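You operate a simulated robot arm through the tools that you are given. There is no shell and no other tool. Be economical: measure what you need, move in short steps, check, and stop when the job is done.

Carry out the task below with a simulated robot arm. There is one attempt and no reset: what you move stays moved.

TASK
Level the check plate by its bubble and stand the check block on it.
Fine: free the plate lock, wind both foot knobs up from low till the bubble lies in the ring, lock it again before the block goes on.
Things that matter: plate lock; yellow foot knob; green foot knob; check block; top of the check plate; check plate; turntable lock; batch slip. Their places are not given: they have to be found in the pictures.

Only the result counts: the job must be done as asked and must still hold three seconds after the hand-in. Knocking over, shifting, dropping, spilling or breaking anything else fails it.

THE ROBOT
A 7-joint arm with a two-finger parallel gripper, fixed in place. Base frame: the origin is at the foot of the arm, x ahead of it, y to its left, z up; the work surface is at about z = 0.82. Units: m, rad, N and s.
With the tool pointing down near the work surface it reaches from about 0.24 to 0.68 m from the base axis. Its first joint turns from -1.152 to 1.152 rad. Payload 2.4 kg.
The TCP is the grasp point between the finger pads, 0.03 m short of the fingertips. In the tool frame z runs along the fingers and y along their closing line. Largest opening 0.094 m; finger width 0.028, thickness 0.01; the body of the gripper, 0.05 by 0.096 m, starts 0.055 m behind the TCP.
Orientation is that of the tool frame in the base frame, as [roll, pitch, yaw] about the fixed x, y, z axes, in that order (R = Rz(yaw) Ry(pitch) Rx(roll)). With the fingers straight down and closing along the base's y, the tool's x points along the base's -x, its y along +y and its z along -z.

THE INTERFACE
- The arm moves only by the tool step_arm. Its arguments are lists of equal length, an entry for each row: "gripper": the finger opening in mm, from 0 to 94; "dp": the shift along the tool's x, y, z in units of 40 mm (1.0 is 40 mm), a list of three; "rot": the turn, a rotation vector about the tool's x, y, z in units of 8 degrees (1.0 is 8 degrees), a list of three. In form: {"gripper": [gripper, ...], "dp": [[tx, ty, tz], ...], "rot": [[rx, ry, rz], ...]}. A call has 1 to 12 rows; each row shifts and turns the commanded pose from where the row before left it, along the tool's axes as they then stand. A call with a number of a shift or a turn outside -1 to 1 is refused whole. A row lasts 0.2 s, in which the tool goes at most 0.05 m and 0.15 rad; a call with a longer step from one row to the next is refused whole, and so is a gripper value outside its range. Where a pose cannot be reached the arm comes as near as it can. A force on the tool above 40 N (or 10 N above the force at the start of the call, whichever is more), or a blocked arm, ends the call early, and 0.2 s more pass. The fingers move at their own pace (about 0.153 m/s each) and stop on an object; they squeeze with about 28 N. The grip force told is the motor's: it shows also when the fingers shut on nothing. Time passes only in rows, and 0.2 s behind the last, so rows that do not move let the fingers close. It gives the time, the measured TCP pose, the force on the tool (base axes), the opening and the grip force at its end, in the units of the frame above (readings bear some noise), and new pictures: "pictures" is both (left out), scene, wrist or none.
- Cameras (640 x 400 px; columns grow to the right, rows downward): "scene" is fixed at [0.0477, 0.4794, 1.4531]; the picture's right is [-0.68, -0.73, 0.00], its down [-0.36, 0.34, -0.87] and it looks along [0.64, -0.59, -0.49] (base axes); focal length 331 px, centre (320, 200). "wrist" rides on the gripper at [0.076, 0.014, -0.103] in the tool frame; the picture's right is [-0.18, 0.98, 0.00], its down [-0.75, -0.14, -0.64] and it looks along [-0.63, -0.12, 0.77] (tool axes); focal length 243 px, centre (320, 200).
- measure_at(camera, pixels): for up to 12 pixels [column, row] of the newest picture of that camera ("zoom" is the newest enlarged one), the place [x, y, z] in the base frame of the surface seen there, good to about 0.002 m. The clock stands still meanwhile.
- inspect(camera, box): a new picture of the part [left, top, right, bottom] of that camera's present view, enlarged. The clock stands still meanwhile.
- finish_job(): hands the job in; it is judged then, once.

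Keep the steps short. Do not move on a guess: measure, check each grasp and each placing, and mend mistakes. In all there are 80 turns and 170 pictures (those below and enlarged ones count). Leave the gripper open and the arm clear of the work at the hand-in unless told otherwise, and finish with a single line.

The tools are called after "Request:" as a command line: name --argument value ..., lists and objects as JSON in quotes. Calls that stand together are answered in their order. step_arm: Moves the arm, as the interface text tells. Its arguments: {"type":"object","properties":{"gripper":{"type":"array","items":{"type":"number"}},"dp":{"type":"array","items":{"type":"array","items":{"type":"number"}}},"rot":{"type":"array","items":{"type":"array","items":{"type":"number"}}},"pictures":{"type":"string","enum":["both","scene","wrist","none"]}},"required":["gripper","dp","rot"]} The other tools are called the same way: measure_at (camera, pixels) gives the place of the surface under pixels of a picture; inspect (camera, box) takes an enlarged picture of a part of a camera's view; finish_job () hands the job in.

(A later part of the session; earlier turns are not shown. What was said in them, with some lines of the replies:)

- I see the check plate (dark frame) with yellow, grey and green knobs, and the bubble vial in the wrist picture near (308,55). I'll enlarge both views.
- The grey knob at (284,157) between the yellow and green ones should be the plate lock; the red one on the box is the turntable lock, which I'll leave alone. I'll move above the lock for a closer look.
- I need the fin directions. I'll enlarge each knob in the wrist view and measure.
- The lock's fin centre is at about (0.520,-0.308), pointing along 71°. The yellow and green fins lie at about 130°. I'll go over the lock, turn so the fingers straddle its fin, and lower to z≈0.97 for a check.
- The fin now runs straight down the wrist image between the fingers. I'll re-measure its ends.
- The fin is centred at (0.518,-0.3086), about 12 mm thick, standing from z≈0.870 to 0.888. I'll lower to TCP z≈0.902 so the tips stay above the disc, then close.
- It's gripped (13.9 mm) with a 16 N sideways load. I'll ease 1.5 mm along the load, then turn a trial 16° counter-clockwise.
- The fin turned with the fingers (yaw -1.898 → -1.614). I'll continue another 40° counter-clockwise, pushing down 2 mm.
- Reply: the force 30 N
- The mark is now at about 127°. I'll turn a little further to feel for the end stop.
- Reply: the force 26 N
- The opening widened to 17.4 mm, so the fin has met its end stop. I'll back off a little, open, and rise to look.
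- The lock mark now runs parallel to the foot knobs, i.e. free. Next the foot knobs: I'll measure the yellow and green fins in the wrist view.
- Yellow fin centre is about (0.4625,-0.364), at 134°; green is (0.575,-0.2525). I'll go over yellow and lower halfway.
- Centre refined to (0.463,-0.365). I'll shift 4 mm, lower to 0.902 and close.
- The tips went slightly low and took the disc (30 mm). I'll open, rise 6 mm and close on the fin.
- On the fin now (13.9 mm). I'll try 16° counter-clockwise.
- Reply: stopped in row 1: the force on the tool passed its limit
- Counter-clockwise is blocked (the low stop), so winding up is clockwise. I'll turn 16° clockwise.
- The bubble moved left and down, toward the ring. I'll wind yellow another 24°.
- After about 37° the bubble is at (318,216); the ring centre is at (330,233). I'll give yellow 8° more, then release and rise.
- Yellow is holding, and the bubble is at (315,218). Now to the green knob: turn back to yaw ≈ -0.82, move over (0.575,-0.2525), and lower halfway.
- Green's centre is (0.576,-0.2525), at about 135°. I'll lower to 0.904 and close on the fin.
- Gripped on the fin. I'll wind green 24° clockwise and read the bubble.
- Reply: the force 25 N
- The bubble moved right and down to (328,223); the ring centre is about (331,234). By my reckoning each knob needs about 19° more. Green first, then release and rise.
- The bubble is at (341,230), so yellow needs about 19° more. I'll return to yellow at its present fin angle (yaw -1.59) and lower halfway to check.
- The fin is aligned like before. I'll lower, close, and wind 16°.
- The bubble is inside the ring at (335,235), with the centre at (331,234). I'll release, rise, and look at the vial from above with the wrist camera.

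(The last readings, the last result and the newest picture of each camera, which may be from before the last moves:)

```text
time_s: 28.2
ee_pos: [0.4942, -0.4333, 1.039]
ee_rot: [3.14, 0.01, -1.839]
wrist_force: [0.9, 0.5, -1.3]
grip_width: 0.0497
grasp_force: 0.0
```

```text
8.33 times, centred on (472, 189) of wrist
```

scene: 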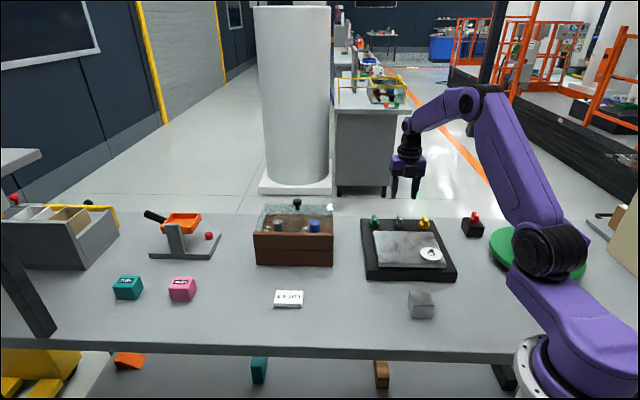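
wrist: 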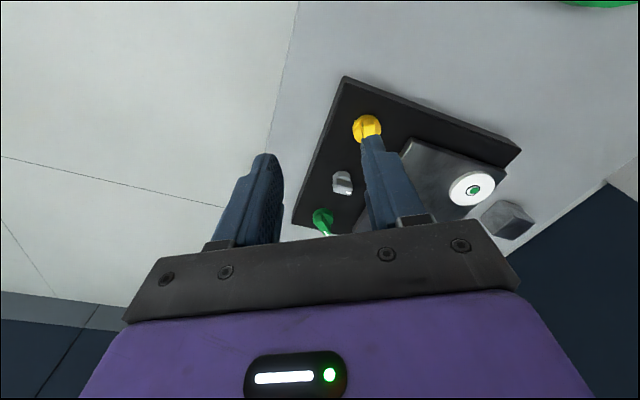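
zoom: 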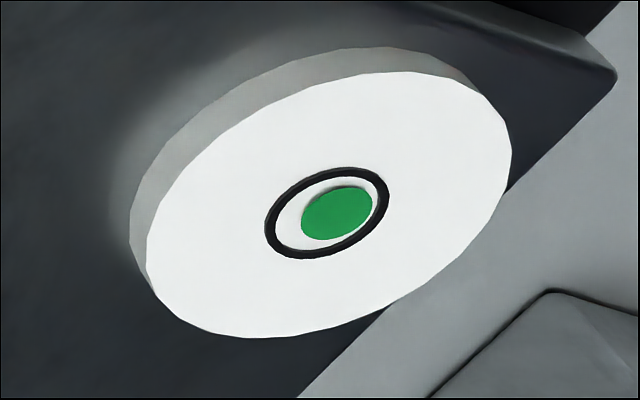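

The bubble lies inside the ring from above too, and holds with the hand off. Now the lock: I'll move over (0.5185,-0.308) and turn to its fin angle.

Request:
step_arm --gripper '[50, 50, 50, 50, 50, 50, 50, 50, 50, 50, 50, 50]' --dp '[[-0.795, 0.061, 0], [-0.795, 0.061, 0], [-0.795, 0.061, 0], [-0.795, 0.061, 0], [0, 0, 0.2], [0, 0, 0.2], [0, 0, 0.2], [0, 0, 0.2], [0, 0, 0.2], [0, 0, 0.2], [0, 0, 0.2], [0, 0, 0.9]]' --rot '[[0, 0, 0], [0, 0, 0], [0, 0, 0], [0, 0, 0], [0, 0, -1], [0, 0, -1], [0, 0, -1], [0, 0, -1], [0, 0, -1], [0, 0, -1], [0, 0, -1], [0, 0, 0]]' --pictures "wrist"

Request:
inspect --camera "wrist" --box '[240, 90, 400, 230]'

```text
time_s: 30.8
ee_pos: [0.5196, -0.3067, 0.9518]
ee_rot: [-3.133, 0.004, -0.861]
wrist_force: [0.0, 0.8, 0.2]
grip_width: 0.0501
grasp_force: 0.1
```

wrist: 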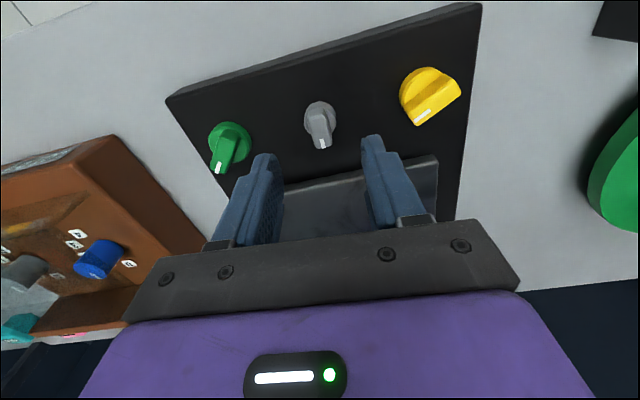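

```text
2.86 times, centred on (320, 160) of wrist
```

zoom: 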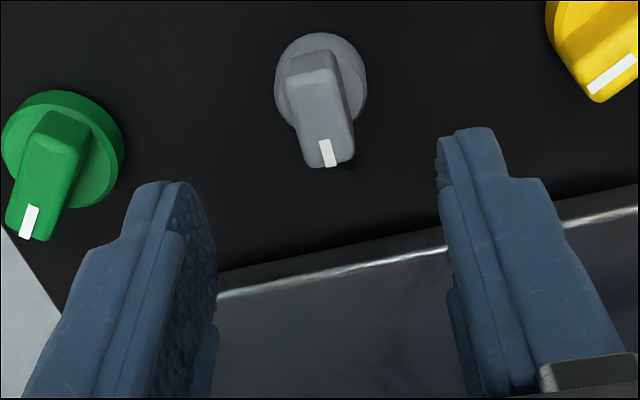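

Aligned. I'll lower to 0.904, close, and check the grip before turning.

Request:
step_arm --gripper '[50, 50, 50, 0, 0, 0, 0]' --dp '[[0, 0.04, 0.6], [0, 0, 0.59], [0, 0, 0], [0, 0, 0], [0, 0, 0], [0, 0, 0], [0, 0, 0]]' --rot '[[0, 0, 0], [0, 0, 0], [0, 0, 0], [0, 0, 0], [0, 0, 0], [0, 0, 0], [0, 0, 0]]' --pictures "none"

```text
time_s: 32.4
ee_pos: [0.5175, -0.3064, 0.9035]
ee_rot: [-3.132, 0.005, -0.859]
wrist_force: [12.5, 5.5, -9.5]
grip_width: 0.0136
grasp_force: 44.6
```

Gripped on the fin. I'll turn clockwise 56°, back toward the locked angle.

Request:
step_arm --gripper '[0, 0, 0, 0, 0, 0, 0, 0]' --dp '[[0, -0.02, 0], [0, 0, 0], [0, 0, 0], [0, 0, 0], [0, 0, 0], [0, 0, 0], [0, 0, 0], [0, 0, 0]]' --rot '[[0, 0, 1], [0, 0, 1], [0, 0, 1], [0, 0, 1], [0, 0, 1], [0, 0, 1], [0, 0, 1], [0, 0, 0]]' --pictures "wrist"

Request:
inspect --camera "scene" --box '[400, 230, 460, 270]'

```text
time_s: 34.2
ee_pos: [0.5201, -0.3051, 0.9053]
ee_rot: [-3.136, 0.008, -1.838]
wrist_force: [26.3, 6.7, 3.5]
grip_width: 0.0139
grasp_force: 44.8
```

wrist: 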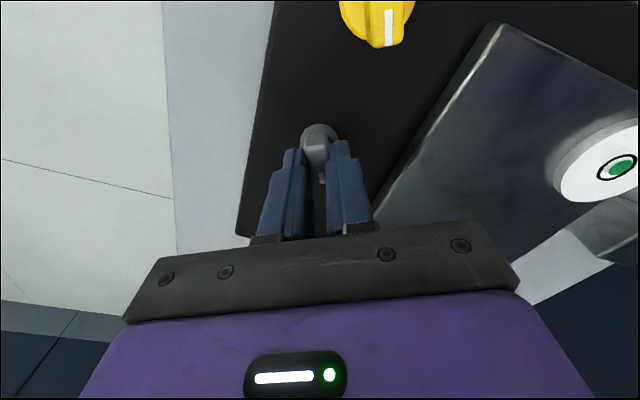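

```text
10.00 times, centred on (430, 250) of scene
```

zoom: 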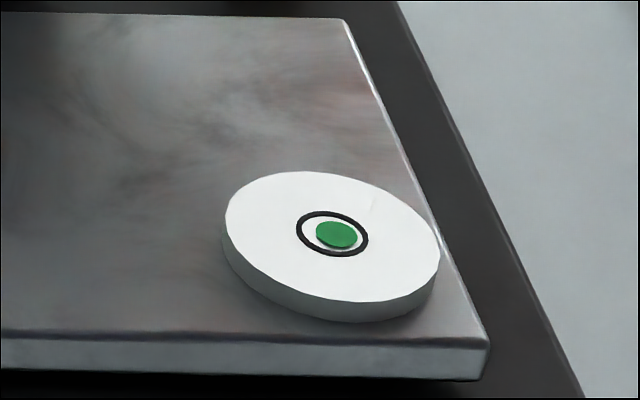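

The bubble is unchanged. I'll turn another 16° to reach the lock's end stop.

Request:
step_arm --gripper '[0, 0, 0, 0]' --dp '[[0, -0.04, 0], [0, 0, 0], [0, 0, 0], [0, 0, 0]]' --rot '[[0, 0, 0.5], [0, 0, 0.5], [0, 0, 0.5], [0, 0, 0.5]]' --pictures "wrist"

Request:
inspect --camera "wrist" --box '[240, 90, 400, 230]'

```text
time_s: 35.2
ee_pos: [0.5204, -0.3074, 0.9041]
ee_rot: [-3.141, 0.008, -2.116]
wrist_force: [18.9, 5.0, 7.5]
grip_width: 0.016
grasp_force: 44.7
```

wrist: 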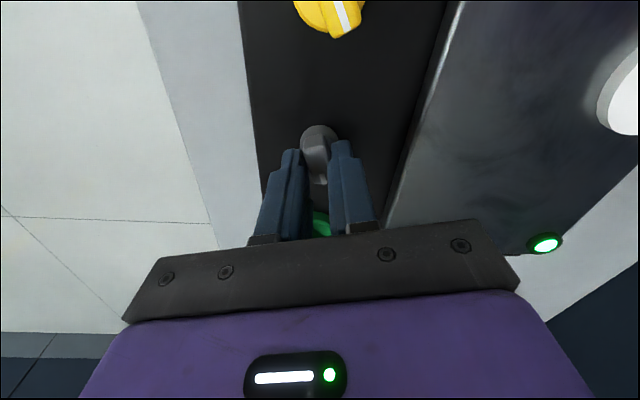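

```text
2.86 times, centred on (320, 160) of wrist
```

zoom: 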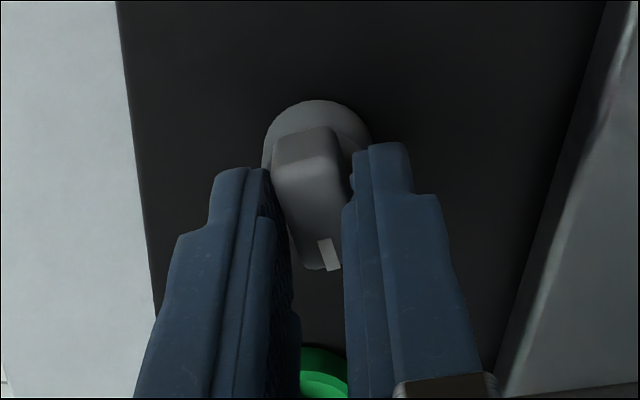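

The opening widened (16 mm), so it's at the stop, and a green lamp at the plate's corner (546,244) has lit. I'll back off 6°, open, rise and look.

Request:
step_arm --gripper '[0, 50, 50, 50, 50, 50]' --dp '[[0, 0, 0], [0, 0, 0], [0, 0, 0], [0, 0, -1], [0, 0, -1], [0, 0, -1]]' --rot '[[0, 0, -0.7], [0, 0, 0], [0, 0, 0], [0, 0, 0], [0, 0, 0], [0, 0, 0]]' --pictures "both"

Request:
inspect --camera "scene" --box '[350, 200, 470, 330]'

Request:
inspect --camera "wrist" --box '[280, 30, 640, 240]'

```text
time_s: 36.6
ee_pos: [0.5183, -0.3093, 1.0255]
ee_rot: [3.139, 0.009, -2.021]
wrist_force: [-0.4, 0.3, 0.3]
grip_width: 0.0498
grasp_force: 0.1
```

scene: 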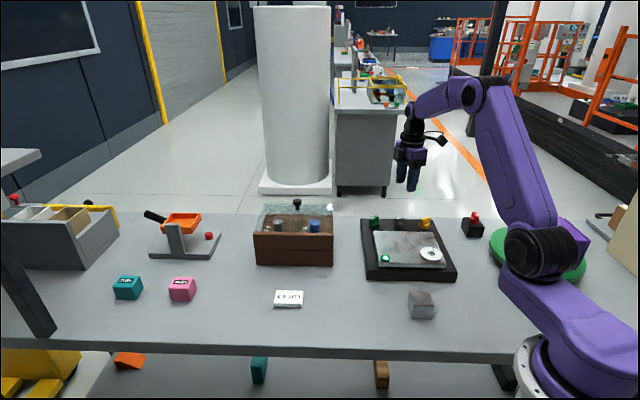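
wrist: 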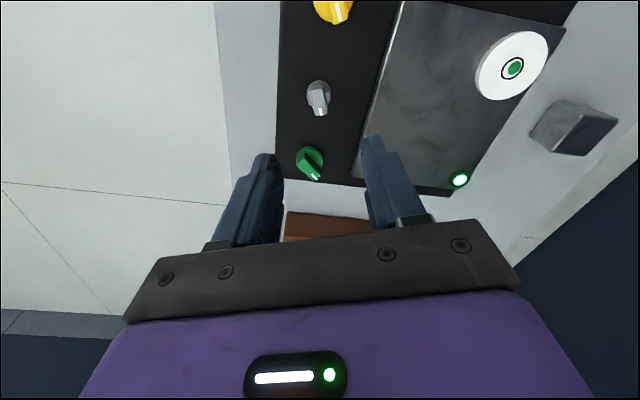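

```text
3.08 times, centred on (410, 265) of scene
```

zoom: 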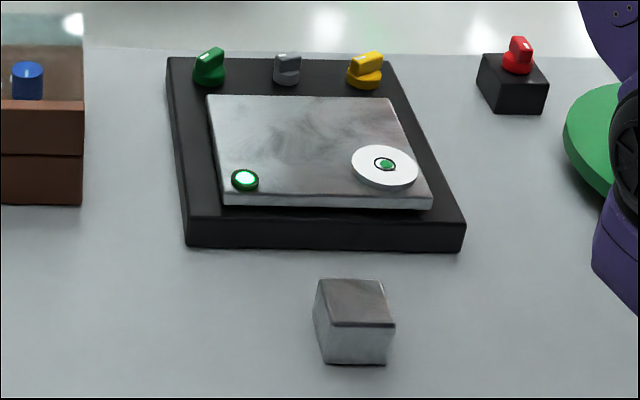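

```text
1.78 times, centred on (460, 135) of wrist
```

zoom: 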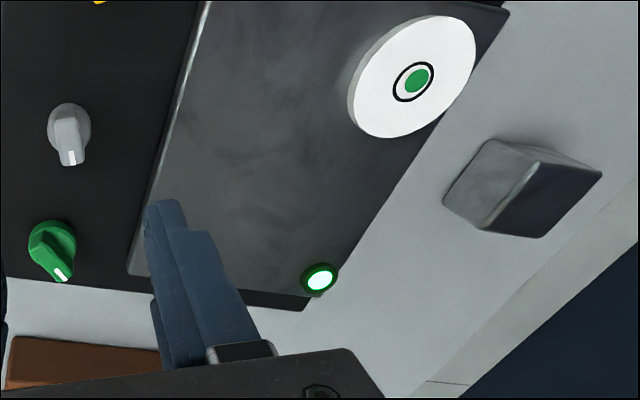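

The lamp at the plate corner is lit: level and locked. Now the check block: I'll measure its top corners and the plate's.

Request:
measure_at --camera "scene" --pixels '[[411, 292], [429, 292], [433, 304], [415, 304], [413, 316], [432, 316], [375, 233], [431, 233], [444, 262], [381, 262], [431, 253], [386, 258]]'

Request:
measure_at --camera "zoom" --pixels '[[482, 145], [536, 162], [452, 200], [490, 222], [597, 172], [535, 232], [320, 280], [400, 70], [200, 20], [140, 260], [250, 160], [365, 220]]'

```text
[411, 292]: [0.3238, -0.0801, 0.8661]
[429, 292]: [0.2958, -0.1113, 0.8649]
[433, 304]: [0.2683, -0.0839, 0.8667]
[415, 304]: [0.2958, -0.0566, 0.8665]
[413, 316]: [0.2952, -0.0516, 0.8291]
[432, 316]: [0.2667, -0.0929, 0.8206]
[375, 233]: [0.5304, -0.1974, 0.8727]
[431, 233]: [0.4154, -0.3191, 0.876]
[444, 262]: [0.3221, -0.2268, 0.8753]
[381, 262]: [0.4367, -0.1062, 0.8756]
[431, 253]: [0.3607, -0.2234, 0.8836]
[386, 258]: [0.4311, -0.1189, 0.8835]
```

```text
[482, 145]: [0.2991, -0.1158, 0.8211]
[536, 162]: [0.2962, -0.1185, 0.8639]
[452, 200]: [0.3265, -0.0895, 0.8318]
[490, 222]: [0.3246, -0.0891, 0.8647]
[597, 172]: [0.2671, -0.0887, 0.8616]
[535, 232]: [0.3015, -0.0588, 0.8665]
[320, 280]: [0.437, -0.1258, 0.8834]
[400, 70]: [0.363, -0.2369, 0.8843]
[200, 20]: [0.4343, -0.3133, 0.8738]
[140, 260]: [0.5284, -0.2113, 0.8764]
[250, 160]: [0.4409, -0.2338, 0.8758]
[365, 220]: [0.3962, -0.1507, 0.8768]
```

The block is a 42 mm cube centred at about (0.297,-0.086), top at 0.866, with edges at 46°/136°. I'll move above it with yaw -2.34.

Request:
step_arm --gripper '[50, 50, 50, 50, 50, 50, 50, 50, 80, 80, 80, 80]' --dp '[[0, 0, 0], [0, 0, 0], [0, 0, 0], [-0.021, 0.982, 0], [-0.021, 0.982, 0], [-0.021, 0.982, 0], [-0.021, 0.982, 0], [-0.021, 0.982, 0], [-0.021, 0.982, 0], [-0.021, 0.982, 0], [-0.021, 0.982, 0], [0, 0, 1]]' --rot '[[0, 0, 0.76], [0, 0, 0.76], [0, 0, 0.76], [0, 0, 0], [0, 0, 0], [0, 0, 0], [0, 0, 0], [0, 0, 0], [0, 0, 0], [0, 0, 0], [0, 0, 0], [0, 0, 0]]' --pictures "both"

Request:
inspect --camera "wrist" --box '[220, 70, 420, 210]'

```text
time_s: 39.2
ee_pos: [0.2979, -0.0909, 0.9859]
ee_rot: [3.136, 0.009, -2.366]
wrist_force: [-1.2, 6.0, -0.1]
grip_width: 0.08
grasp_force: 0.1
out of reach, approached as far as the arm can: row 11
```

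scene: 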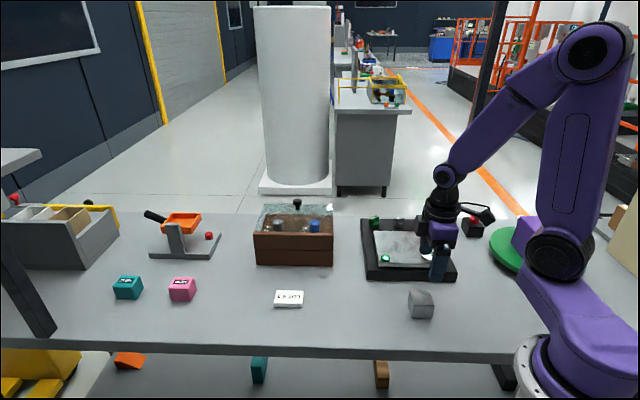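
wrist: 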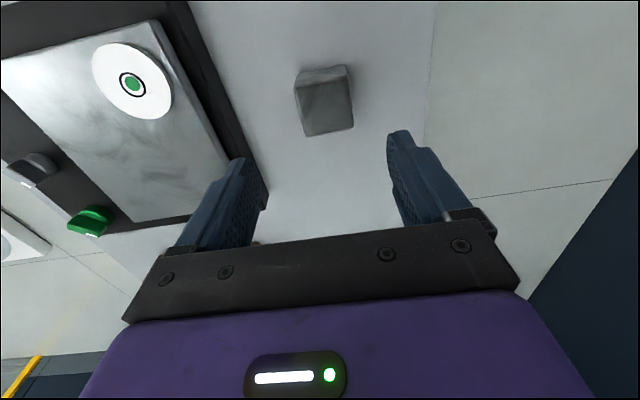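

```text
2.86 times, centred on (320, 140) of wrist
```

zoom: 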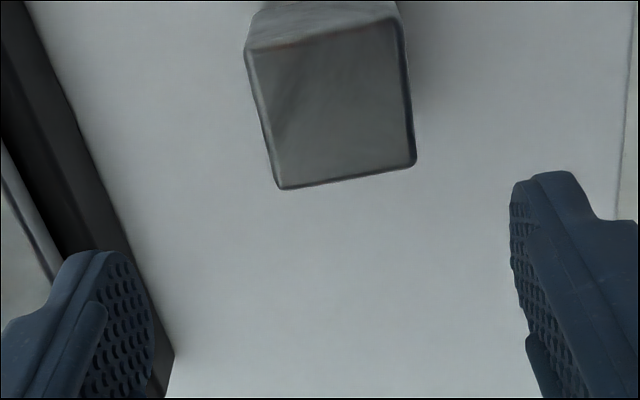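

Nearly above the block. I'll measure its top corners from here.

Request:
measure_at --camera "zoom" --pixels '[[253, 55], [392, 25], [407, 158], [284, 182], [335, 110]]'

```text
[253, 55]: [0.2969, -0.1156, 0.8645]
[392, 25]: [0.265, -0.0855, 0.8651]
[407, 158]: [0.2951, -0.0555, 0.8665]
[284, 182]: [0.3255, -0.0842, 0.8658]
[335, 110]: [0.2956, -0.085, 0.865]
```

Request:
step_arm --gripper '[80, 80]' --dp '[[0, 0.04, 1], [0, 0, 0]]' --rot '[[0, 0, 0], [0, 0, 0]]' --pictures "wrist"

```text
time_s: 39.8
ee_pos: [0.3012, -0.0851, 0.9457]
ee_rot: [3.136, 0.01, -2.339]
wrist_force: [0.2, 0.2, -0.5]
grip_width: 0.08
grasp_force: 0.1
```

wrist: 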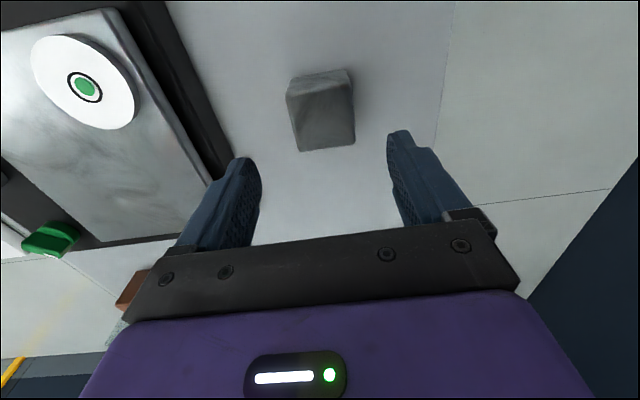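

Reach is fine now. I'll correct 5.6 mm, lower to TCP z≈0.858 and stop before closing.

Request:
step_arm --gripper '[80, 80, 80, 80]' --dp '[[0.097, 0.1, 0.4], [0, 0, 0.9], [0, 0, 0.89], [0, 0, 0]]' --rot '[[0, 0, 0], [0, 0, 0], [0, 0, 0], [0, 0, 0]]' --pictures "both"

```text
time_s: 40.8
ee_pos: [0.2932, -0.0855, 0.8671]
ee_rot: [3.134, 0.012, -2.339]
wrist_force: [-0.2, -0.3, 0.8]
grip_width: 0.0801
grasp_force: 0.0
out of reach, approached as far as the arm can: row 3
```

scene: 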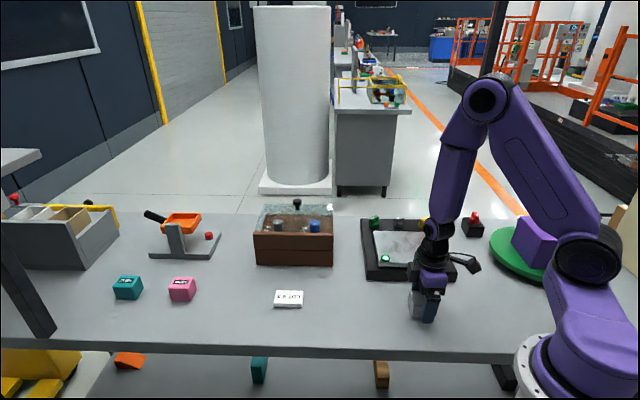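
wrist: 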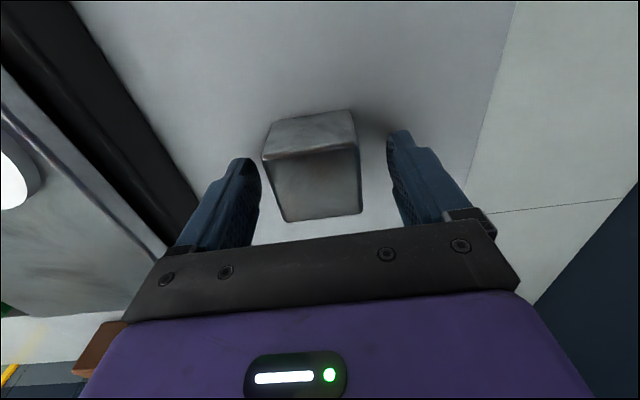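

It's as low as the arm reaches here (z 0.867, tips at 0.837, 28 mm overlap), which is enough. Close.

Request:
step_arm --gripper '[30, 30, 30]' --dp '[[0, 0, 0], [0, 0, 0], [0, 0, 0]]' --rot '[[0, 0, 0], [0, 0, 0], [0, 0, 0]]' --pictures "none"

```text
time_s: 41.6
ee_pos: [0.2948, -0.0848, 0.8671]
ee_rot: [3.134, 0.01, -2.338]
wrist_force: [-0.2, -0.5, -0.8]
grip_width: 0.0545
grasp_force: 27.4
```

The width reads 54.5 mm, more than the 42 mm expected. I'll look.

Request:
step_arm --gripper '[30, 30]' --dp '[[0, 0, 0], [0, 0, 0]]' --rot '[[0, 0, 0], [0, 0, 0]]' --pictures "both"

Request:
inspect --camera "wrist" --box '[200, 90, 440, 250]'

Request:
inspect --camera "scene" --box '[390, 255, 470, 335]'

```text
time_s: 42.2
ee_pos: [0.2934, -0.0852, 0.8669]
ee_rot: [3.135, 0.011, -2.338]
wrist_force: [0.6, 0.2, -0.6]
grip_width: 0.054
grasp_force: 27.4
```

scene: 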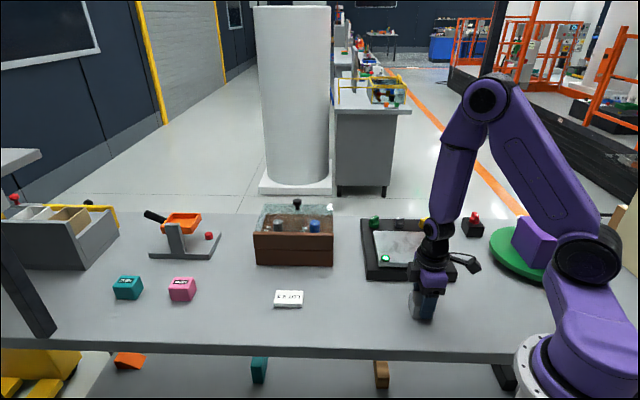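
wrist: 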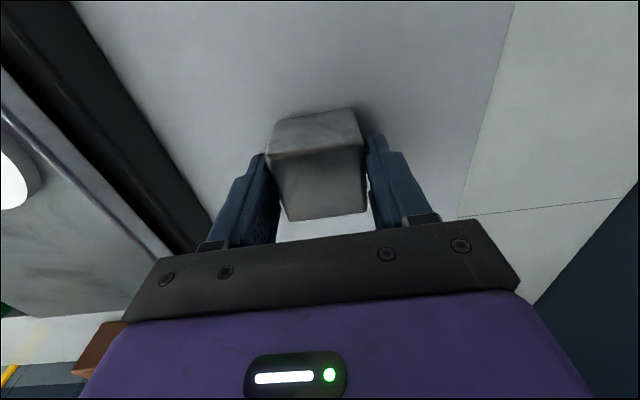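

```text
2.50 times, centred on (320, 170) of wrist
```

zoom: 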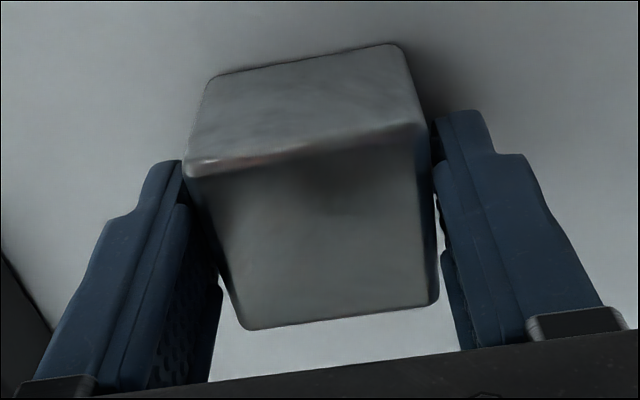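

```text
5.00 times, centred on (430, 295) of scene
```

zoom: 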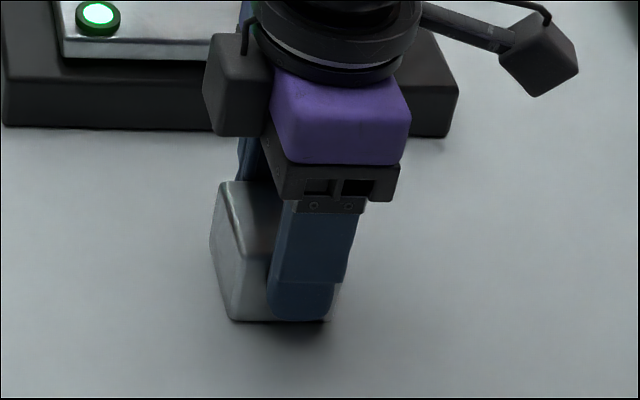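

Request:
measure_at --camera "wrist" --pixels '[[271, 152], [281, 120], [352, 110], [362, 143], [290, 216], [363, 210], [320, 130], [320, 180], [262, 165], [375, 150], [270, 215], [380, 200]]'

```text
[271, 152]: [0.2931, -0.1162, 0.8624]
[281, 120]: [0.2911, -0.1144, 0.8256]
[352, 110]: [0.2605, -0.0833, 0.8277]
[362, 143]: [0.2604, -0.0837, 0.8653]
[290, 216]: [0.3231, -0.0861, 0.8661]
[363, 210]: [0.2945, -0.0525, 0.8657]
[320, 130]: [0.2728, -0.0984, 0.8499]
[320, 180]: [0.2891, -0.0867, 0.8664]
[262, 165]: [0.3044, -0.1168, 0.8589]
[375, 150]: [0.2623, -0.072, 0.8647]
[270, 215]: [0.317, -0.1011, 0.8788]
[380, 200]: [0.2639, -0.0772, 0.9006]
```

The block measures 46–50 mm across at its rounded edges, so 54 mm with a slight skew is plausible. I'll let it settle, then do a lift test.

Request:
step_arm --gripper '[20, 20, 20, 20]' --dp '[[0, 0, 0], [0, 0, -0.4], [0, 0, -0.4], [0, 0, 0]]' --rot '[[0, 0, 0], [0, 0, 0], [0, 0, 0], [0, 0, 0]]' --pictures "both"

Request:
inspect --camera "scene" --box '[390, 245, 470, 325]'

```text
time_s: 43.2
ee_pos: [0.293, -0.0833, 0.8998]
ee_rot: [3.137, 0.008, -2.338]
wrist_force: [-0.2, 0.2, -3.1]
grip_width: 0.0539
grasp_force: 27.8
```

scene: 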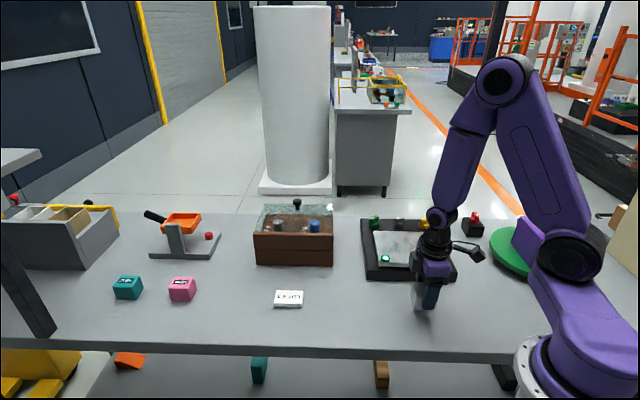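
wrist: 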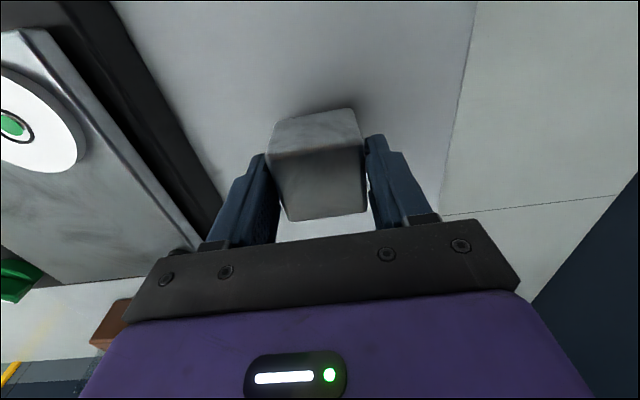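

```text
5.00 times, centred on (430, 285) of scene
```

zoom: 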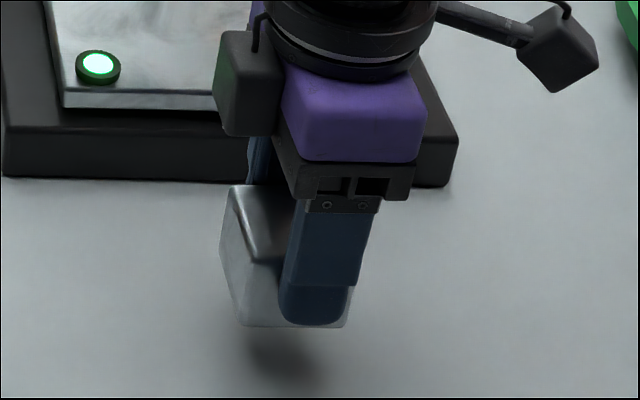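

The block is held firmly and off the table. I'll lift to z≈0.975 and carry it over the plate to about (0.442,-0.207), clear of vial and lamp.

Request:
step_arm --gripper '[20, 20, 20, 20, 20, 20, 20, 20, 20]' --dp '[[0, 0, -0.94], [0, 0, -0.94], [-0.061, -0.805, 0], [-0.061, -0.805, 0], [-0.061, -0.805, 0], [-0.061, -0.805, 0], [-0.061, -0.805, 0], [-0.061, -0.805, 0], [0, 0, 0]]' --rot '[[0, 0, 0], [0, 0, 0], [0, 0, 0], [0, 0, 0], [0, 0, 0], [0, 0, 0], [0, 0, 0], [0, 0, 0], [0, 0, 0]]' --pictures "both"

```text
time_s: 45.2
ee_pos: [0.4362, -0.2072, 0.971]
ee_rot: [3.137, 0.01, -2.337]
wrist_force: [-0.8, -0.1, -3.0]
grip_width: 0.0538
grasp_force: 28.5
```

scene: 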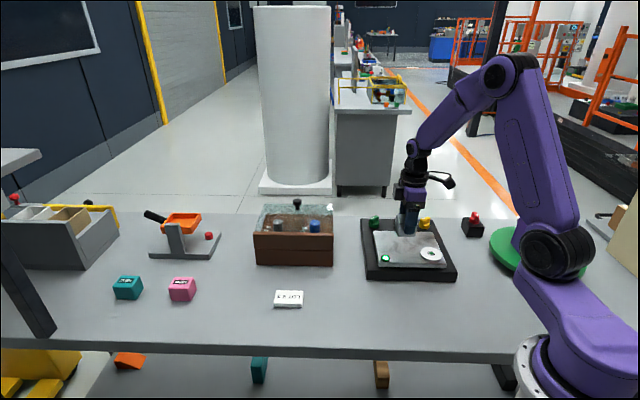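
wrist: 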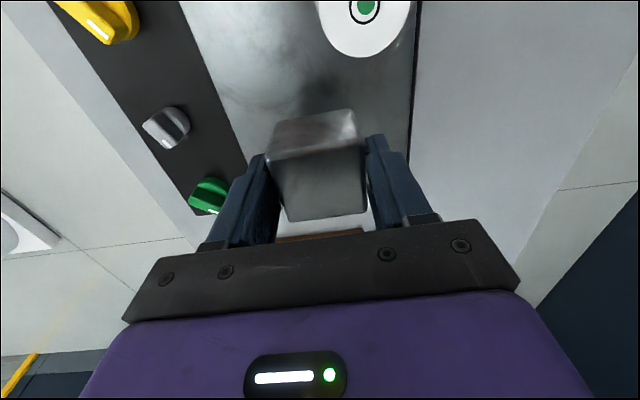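

I'll shift 6 mm, lower to about 0.927, then ease down.

Request:
step_arm --gripper '[20, 20, 20, 20]' --dp '[[-0.1, -0.108, 0.3], [0, 0, 0.5], [0, 0, 0.3], [0, 0, 0]]' --rot '[[0, 0, 0], [0, 0, 0], [0, 0, 0], [0, 0, 0]]' --pictures "both"

Request:
inspect --camera "scene" --box '[360, 200, 460, 290]'

```text
time_s: 46.2
ee_pos: [0.4444, -0.2064, 0.9279]
ee_rot: [3.135, 0.007, -2.339]
wrist_force: [-0.8, 0.6, -2.9]
grip_width: 0.0542
grasp_force: 28.5
```

scene: 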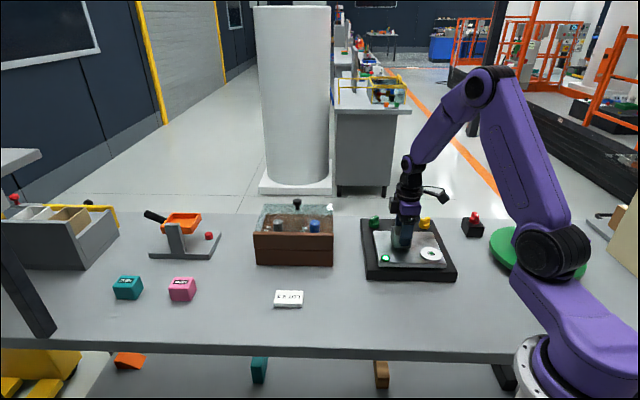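
wrist: 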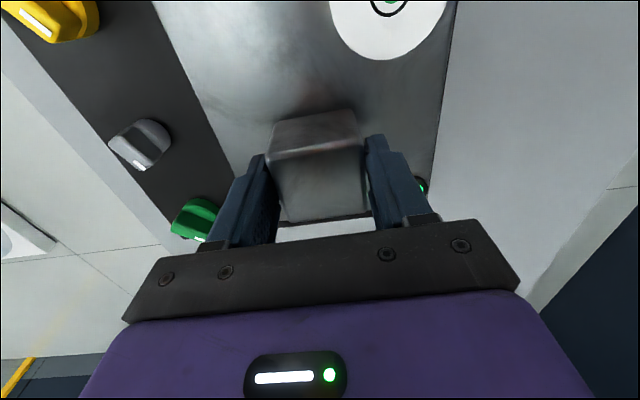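

```text
4.44 times, centred on (410, 245) of scene
```

zoom: 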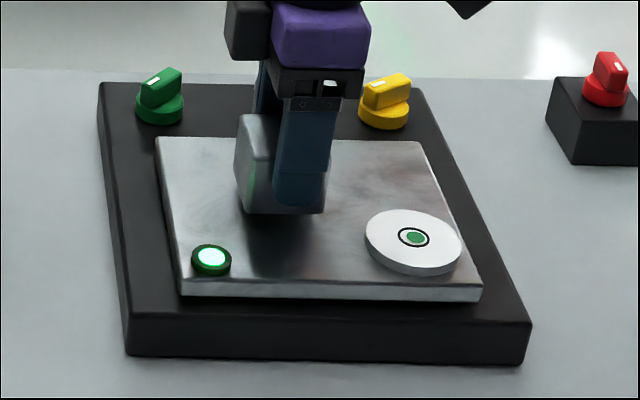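

The block hovers about 5 mm over the plate, clear of vial and lamp. I'll ease it down in 1.2 mm steps.

Request:
step_arm --gripper '[20, 20, 20, 20, 20]' --dp '[[0, 0, 0.03], [0, 0, 0.03], [0, 0, 0.03], [0, 0, 0.03], [0, 0, 0]]' --rot '[[0, 0, 0], [0, 0, 0], [0, 0, 0], [0, 0, 0], [0, 0, 0]]' --pictures "none"

```text
time_s: 47.4
ee_pos: [0.4456, -0.2065, 0.9222]
ee_rot: [3.138, 0.009, -2.338]
wrist_force: [-0.2, -0.3, -3.7]
grip_width: 0.054
grasp_force: 28.1
```

Request:
step_arm --gripper '[20, 20, 20]' --dp '[[0, 0, 0.03], [0, 0, 0.03], [0, 0, 0]]' --rot '[[0, 0, 0], [0, 0, 0], [0, 0, 0]]' --pictures "none"

Request:
inspect --camera "scene" --box '[385, 220, 425, 255]'

```text
time_s: 48.2
ee_pos: [0.4458, -0.2065, 0.9226]
ee_rot: [3.137, 0.008, -2.338]
wrist_force: [-7.0, -1.1, 15.8]
grip_width: 0.0541
grasp_force: 28.2
```

```text
11.43 times, centred on (405, 238) of scene
```

zoom: 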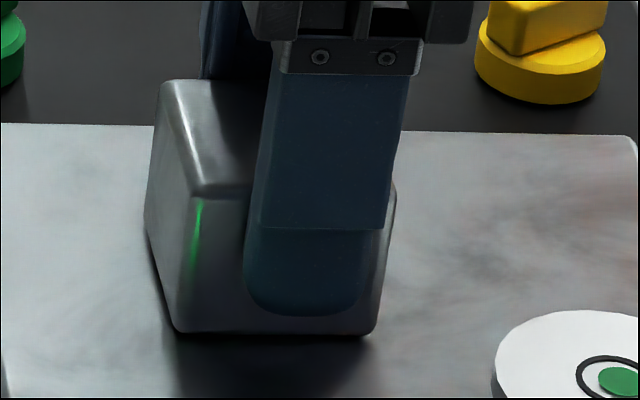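

Contact: the force turned to +16 N upward and the block stands on the plate. I'll ease up 1.5 mm, open to 75 mm, and rise straight.

Request:
step_arm --gripper '[20, 60, 75, 75, 75, 75, 75]' --dp '[[0, 0, -0.03], [0, 0, 0], [0, 0, 0], [0, 0, -0.4], [0, 0, -0.9], [0, 0, -0.9], [0, 0, -0.9]]' --rot '[[0, 0, 0], [0, 0, 0], [0, 0, 0], [0, 0, 0], [0, 0, 0], [0, 0, 0], [0, 0, 0]]' --pictures "both"

Request:
inspect --camera "scene" --box '[360, 205, 460, 290]'

```text
time_s: 49.8
ee_pos: [0.4475, -0.2065, 1.0446]
ee_rot: [3.138, 0.009, -2.336]
wrist_force: [0.1, 0.3, -0.7]
grip_width: 0.0749
grasp_force: 0.1
```

scene: 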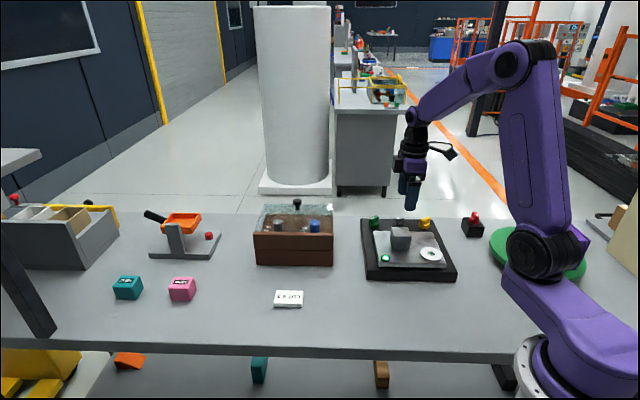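
wrist: 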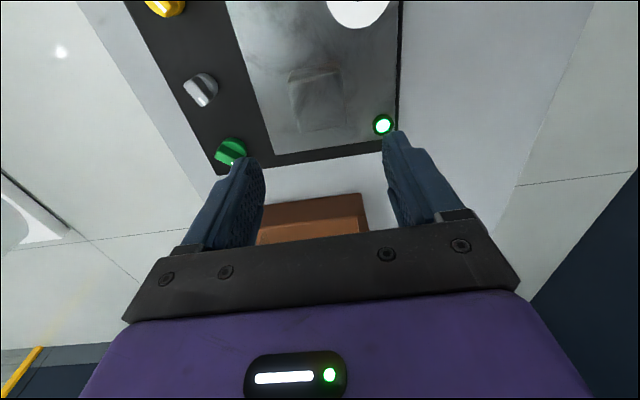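

```text
4.71 times, centred on (410, 248) of scene
```

zoom: 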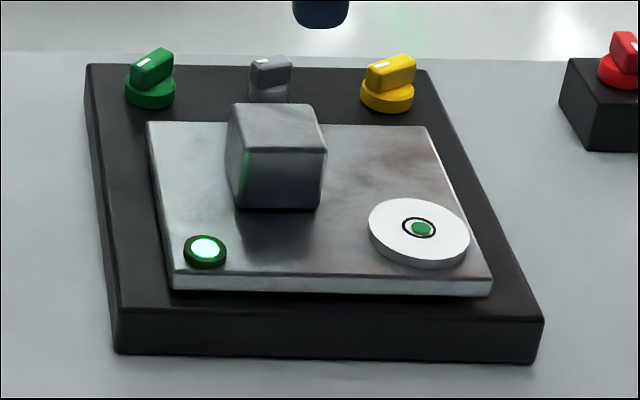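

The block stands free and flat on the plate. The bubble is in the ring, the lamp is lit, the lock is at its stop, and the arm is clear with the gripper open. Handing in.

Request:
finish_job

```text
The job is handed in.
```

The check plate is level with its bubble in the ring, it is locked again, the check block stands on it, and the job is handed in.
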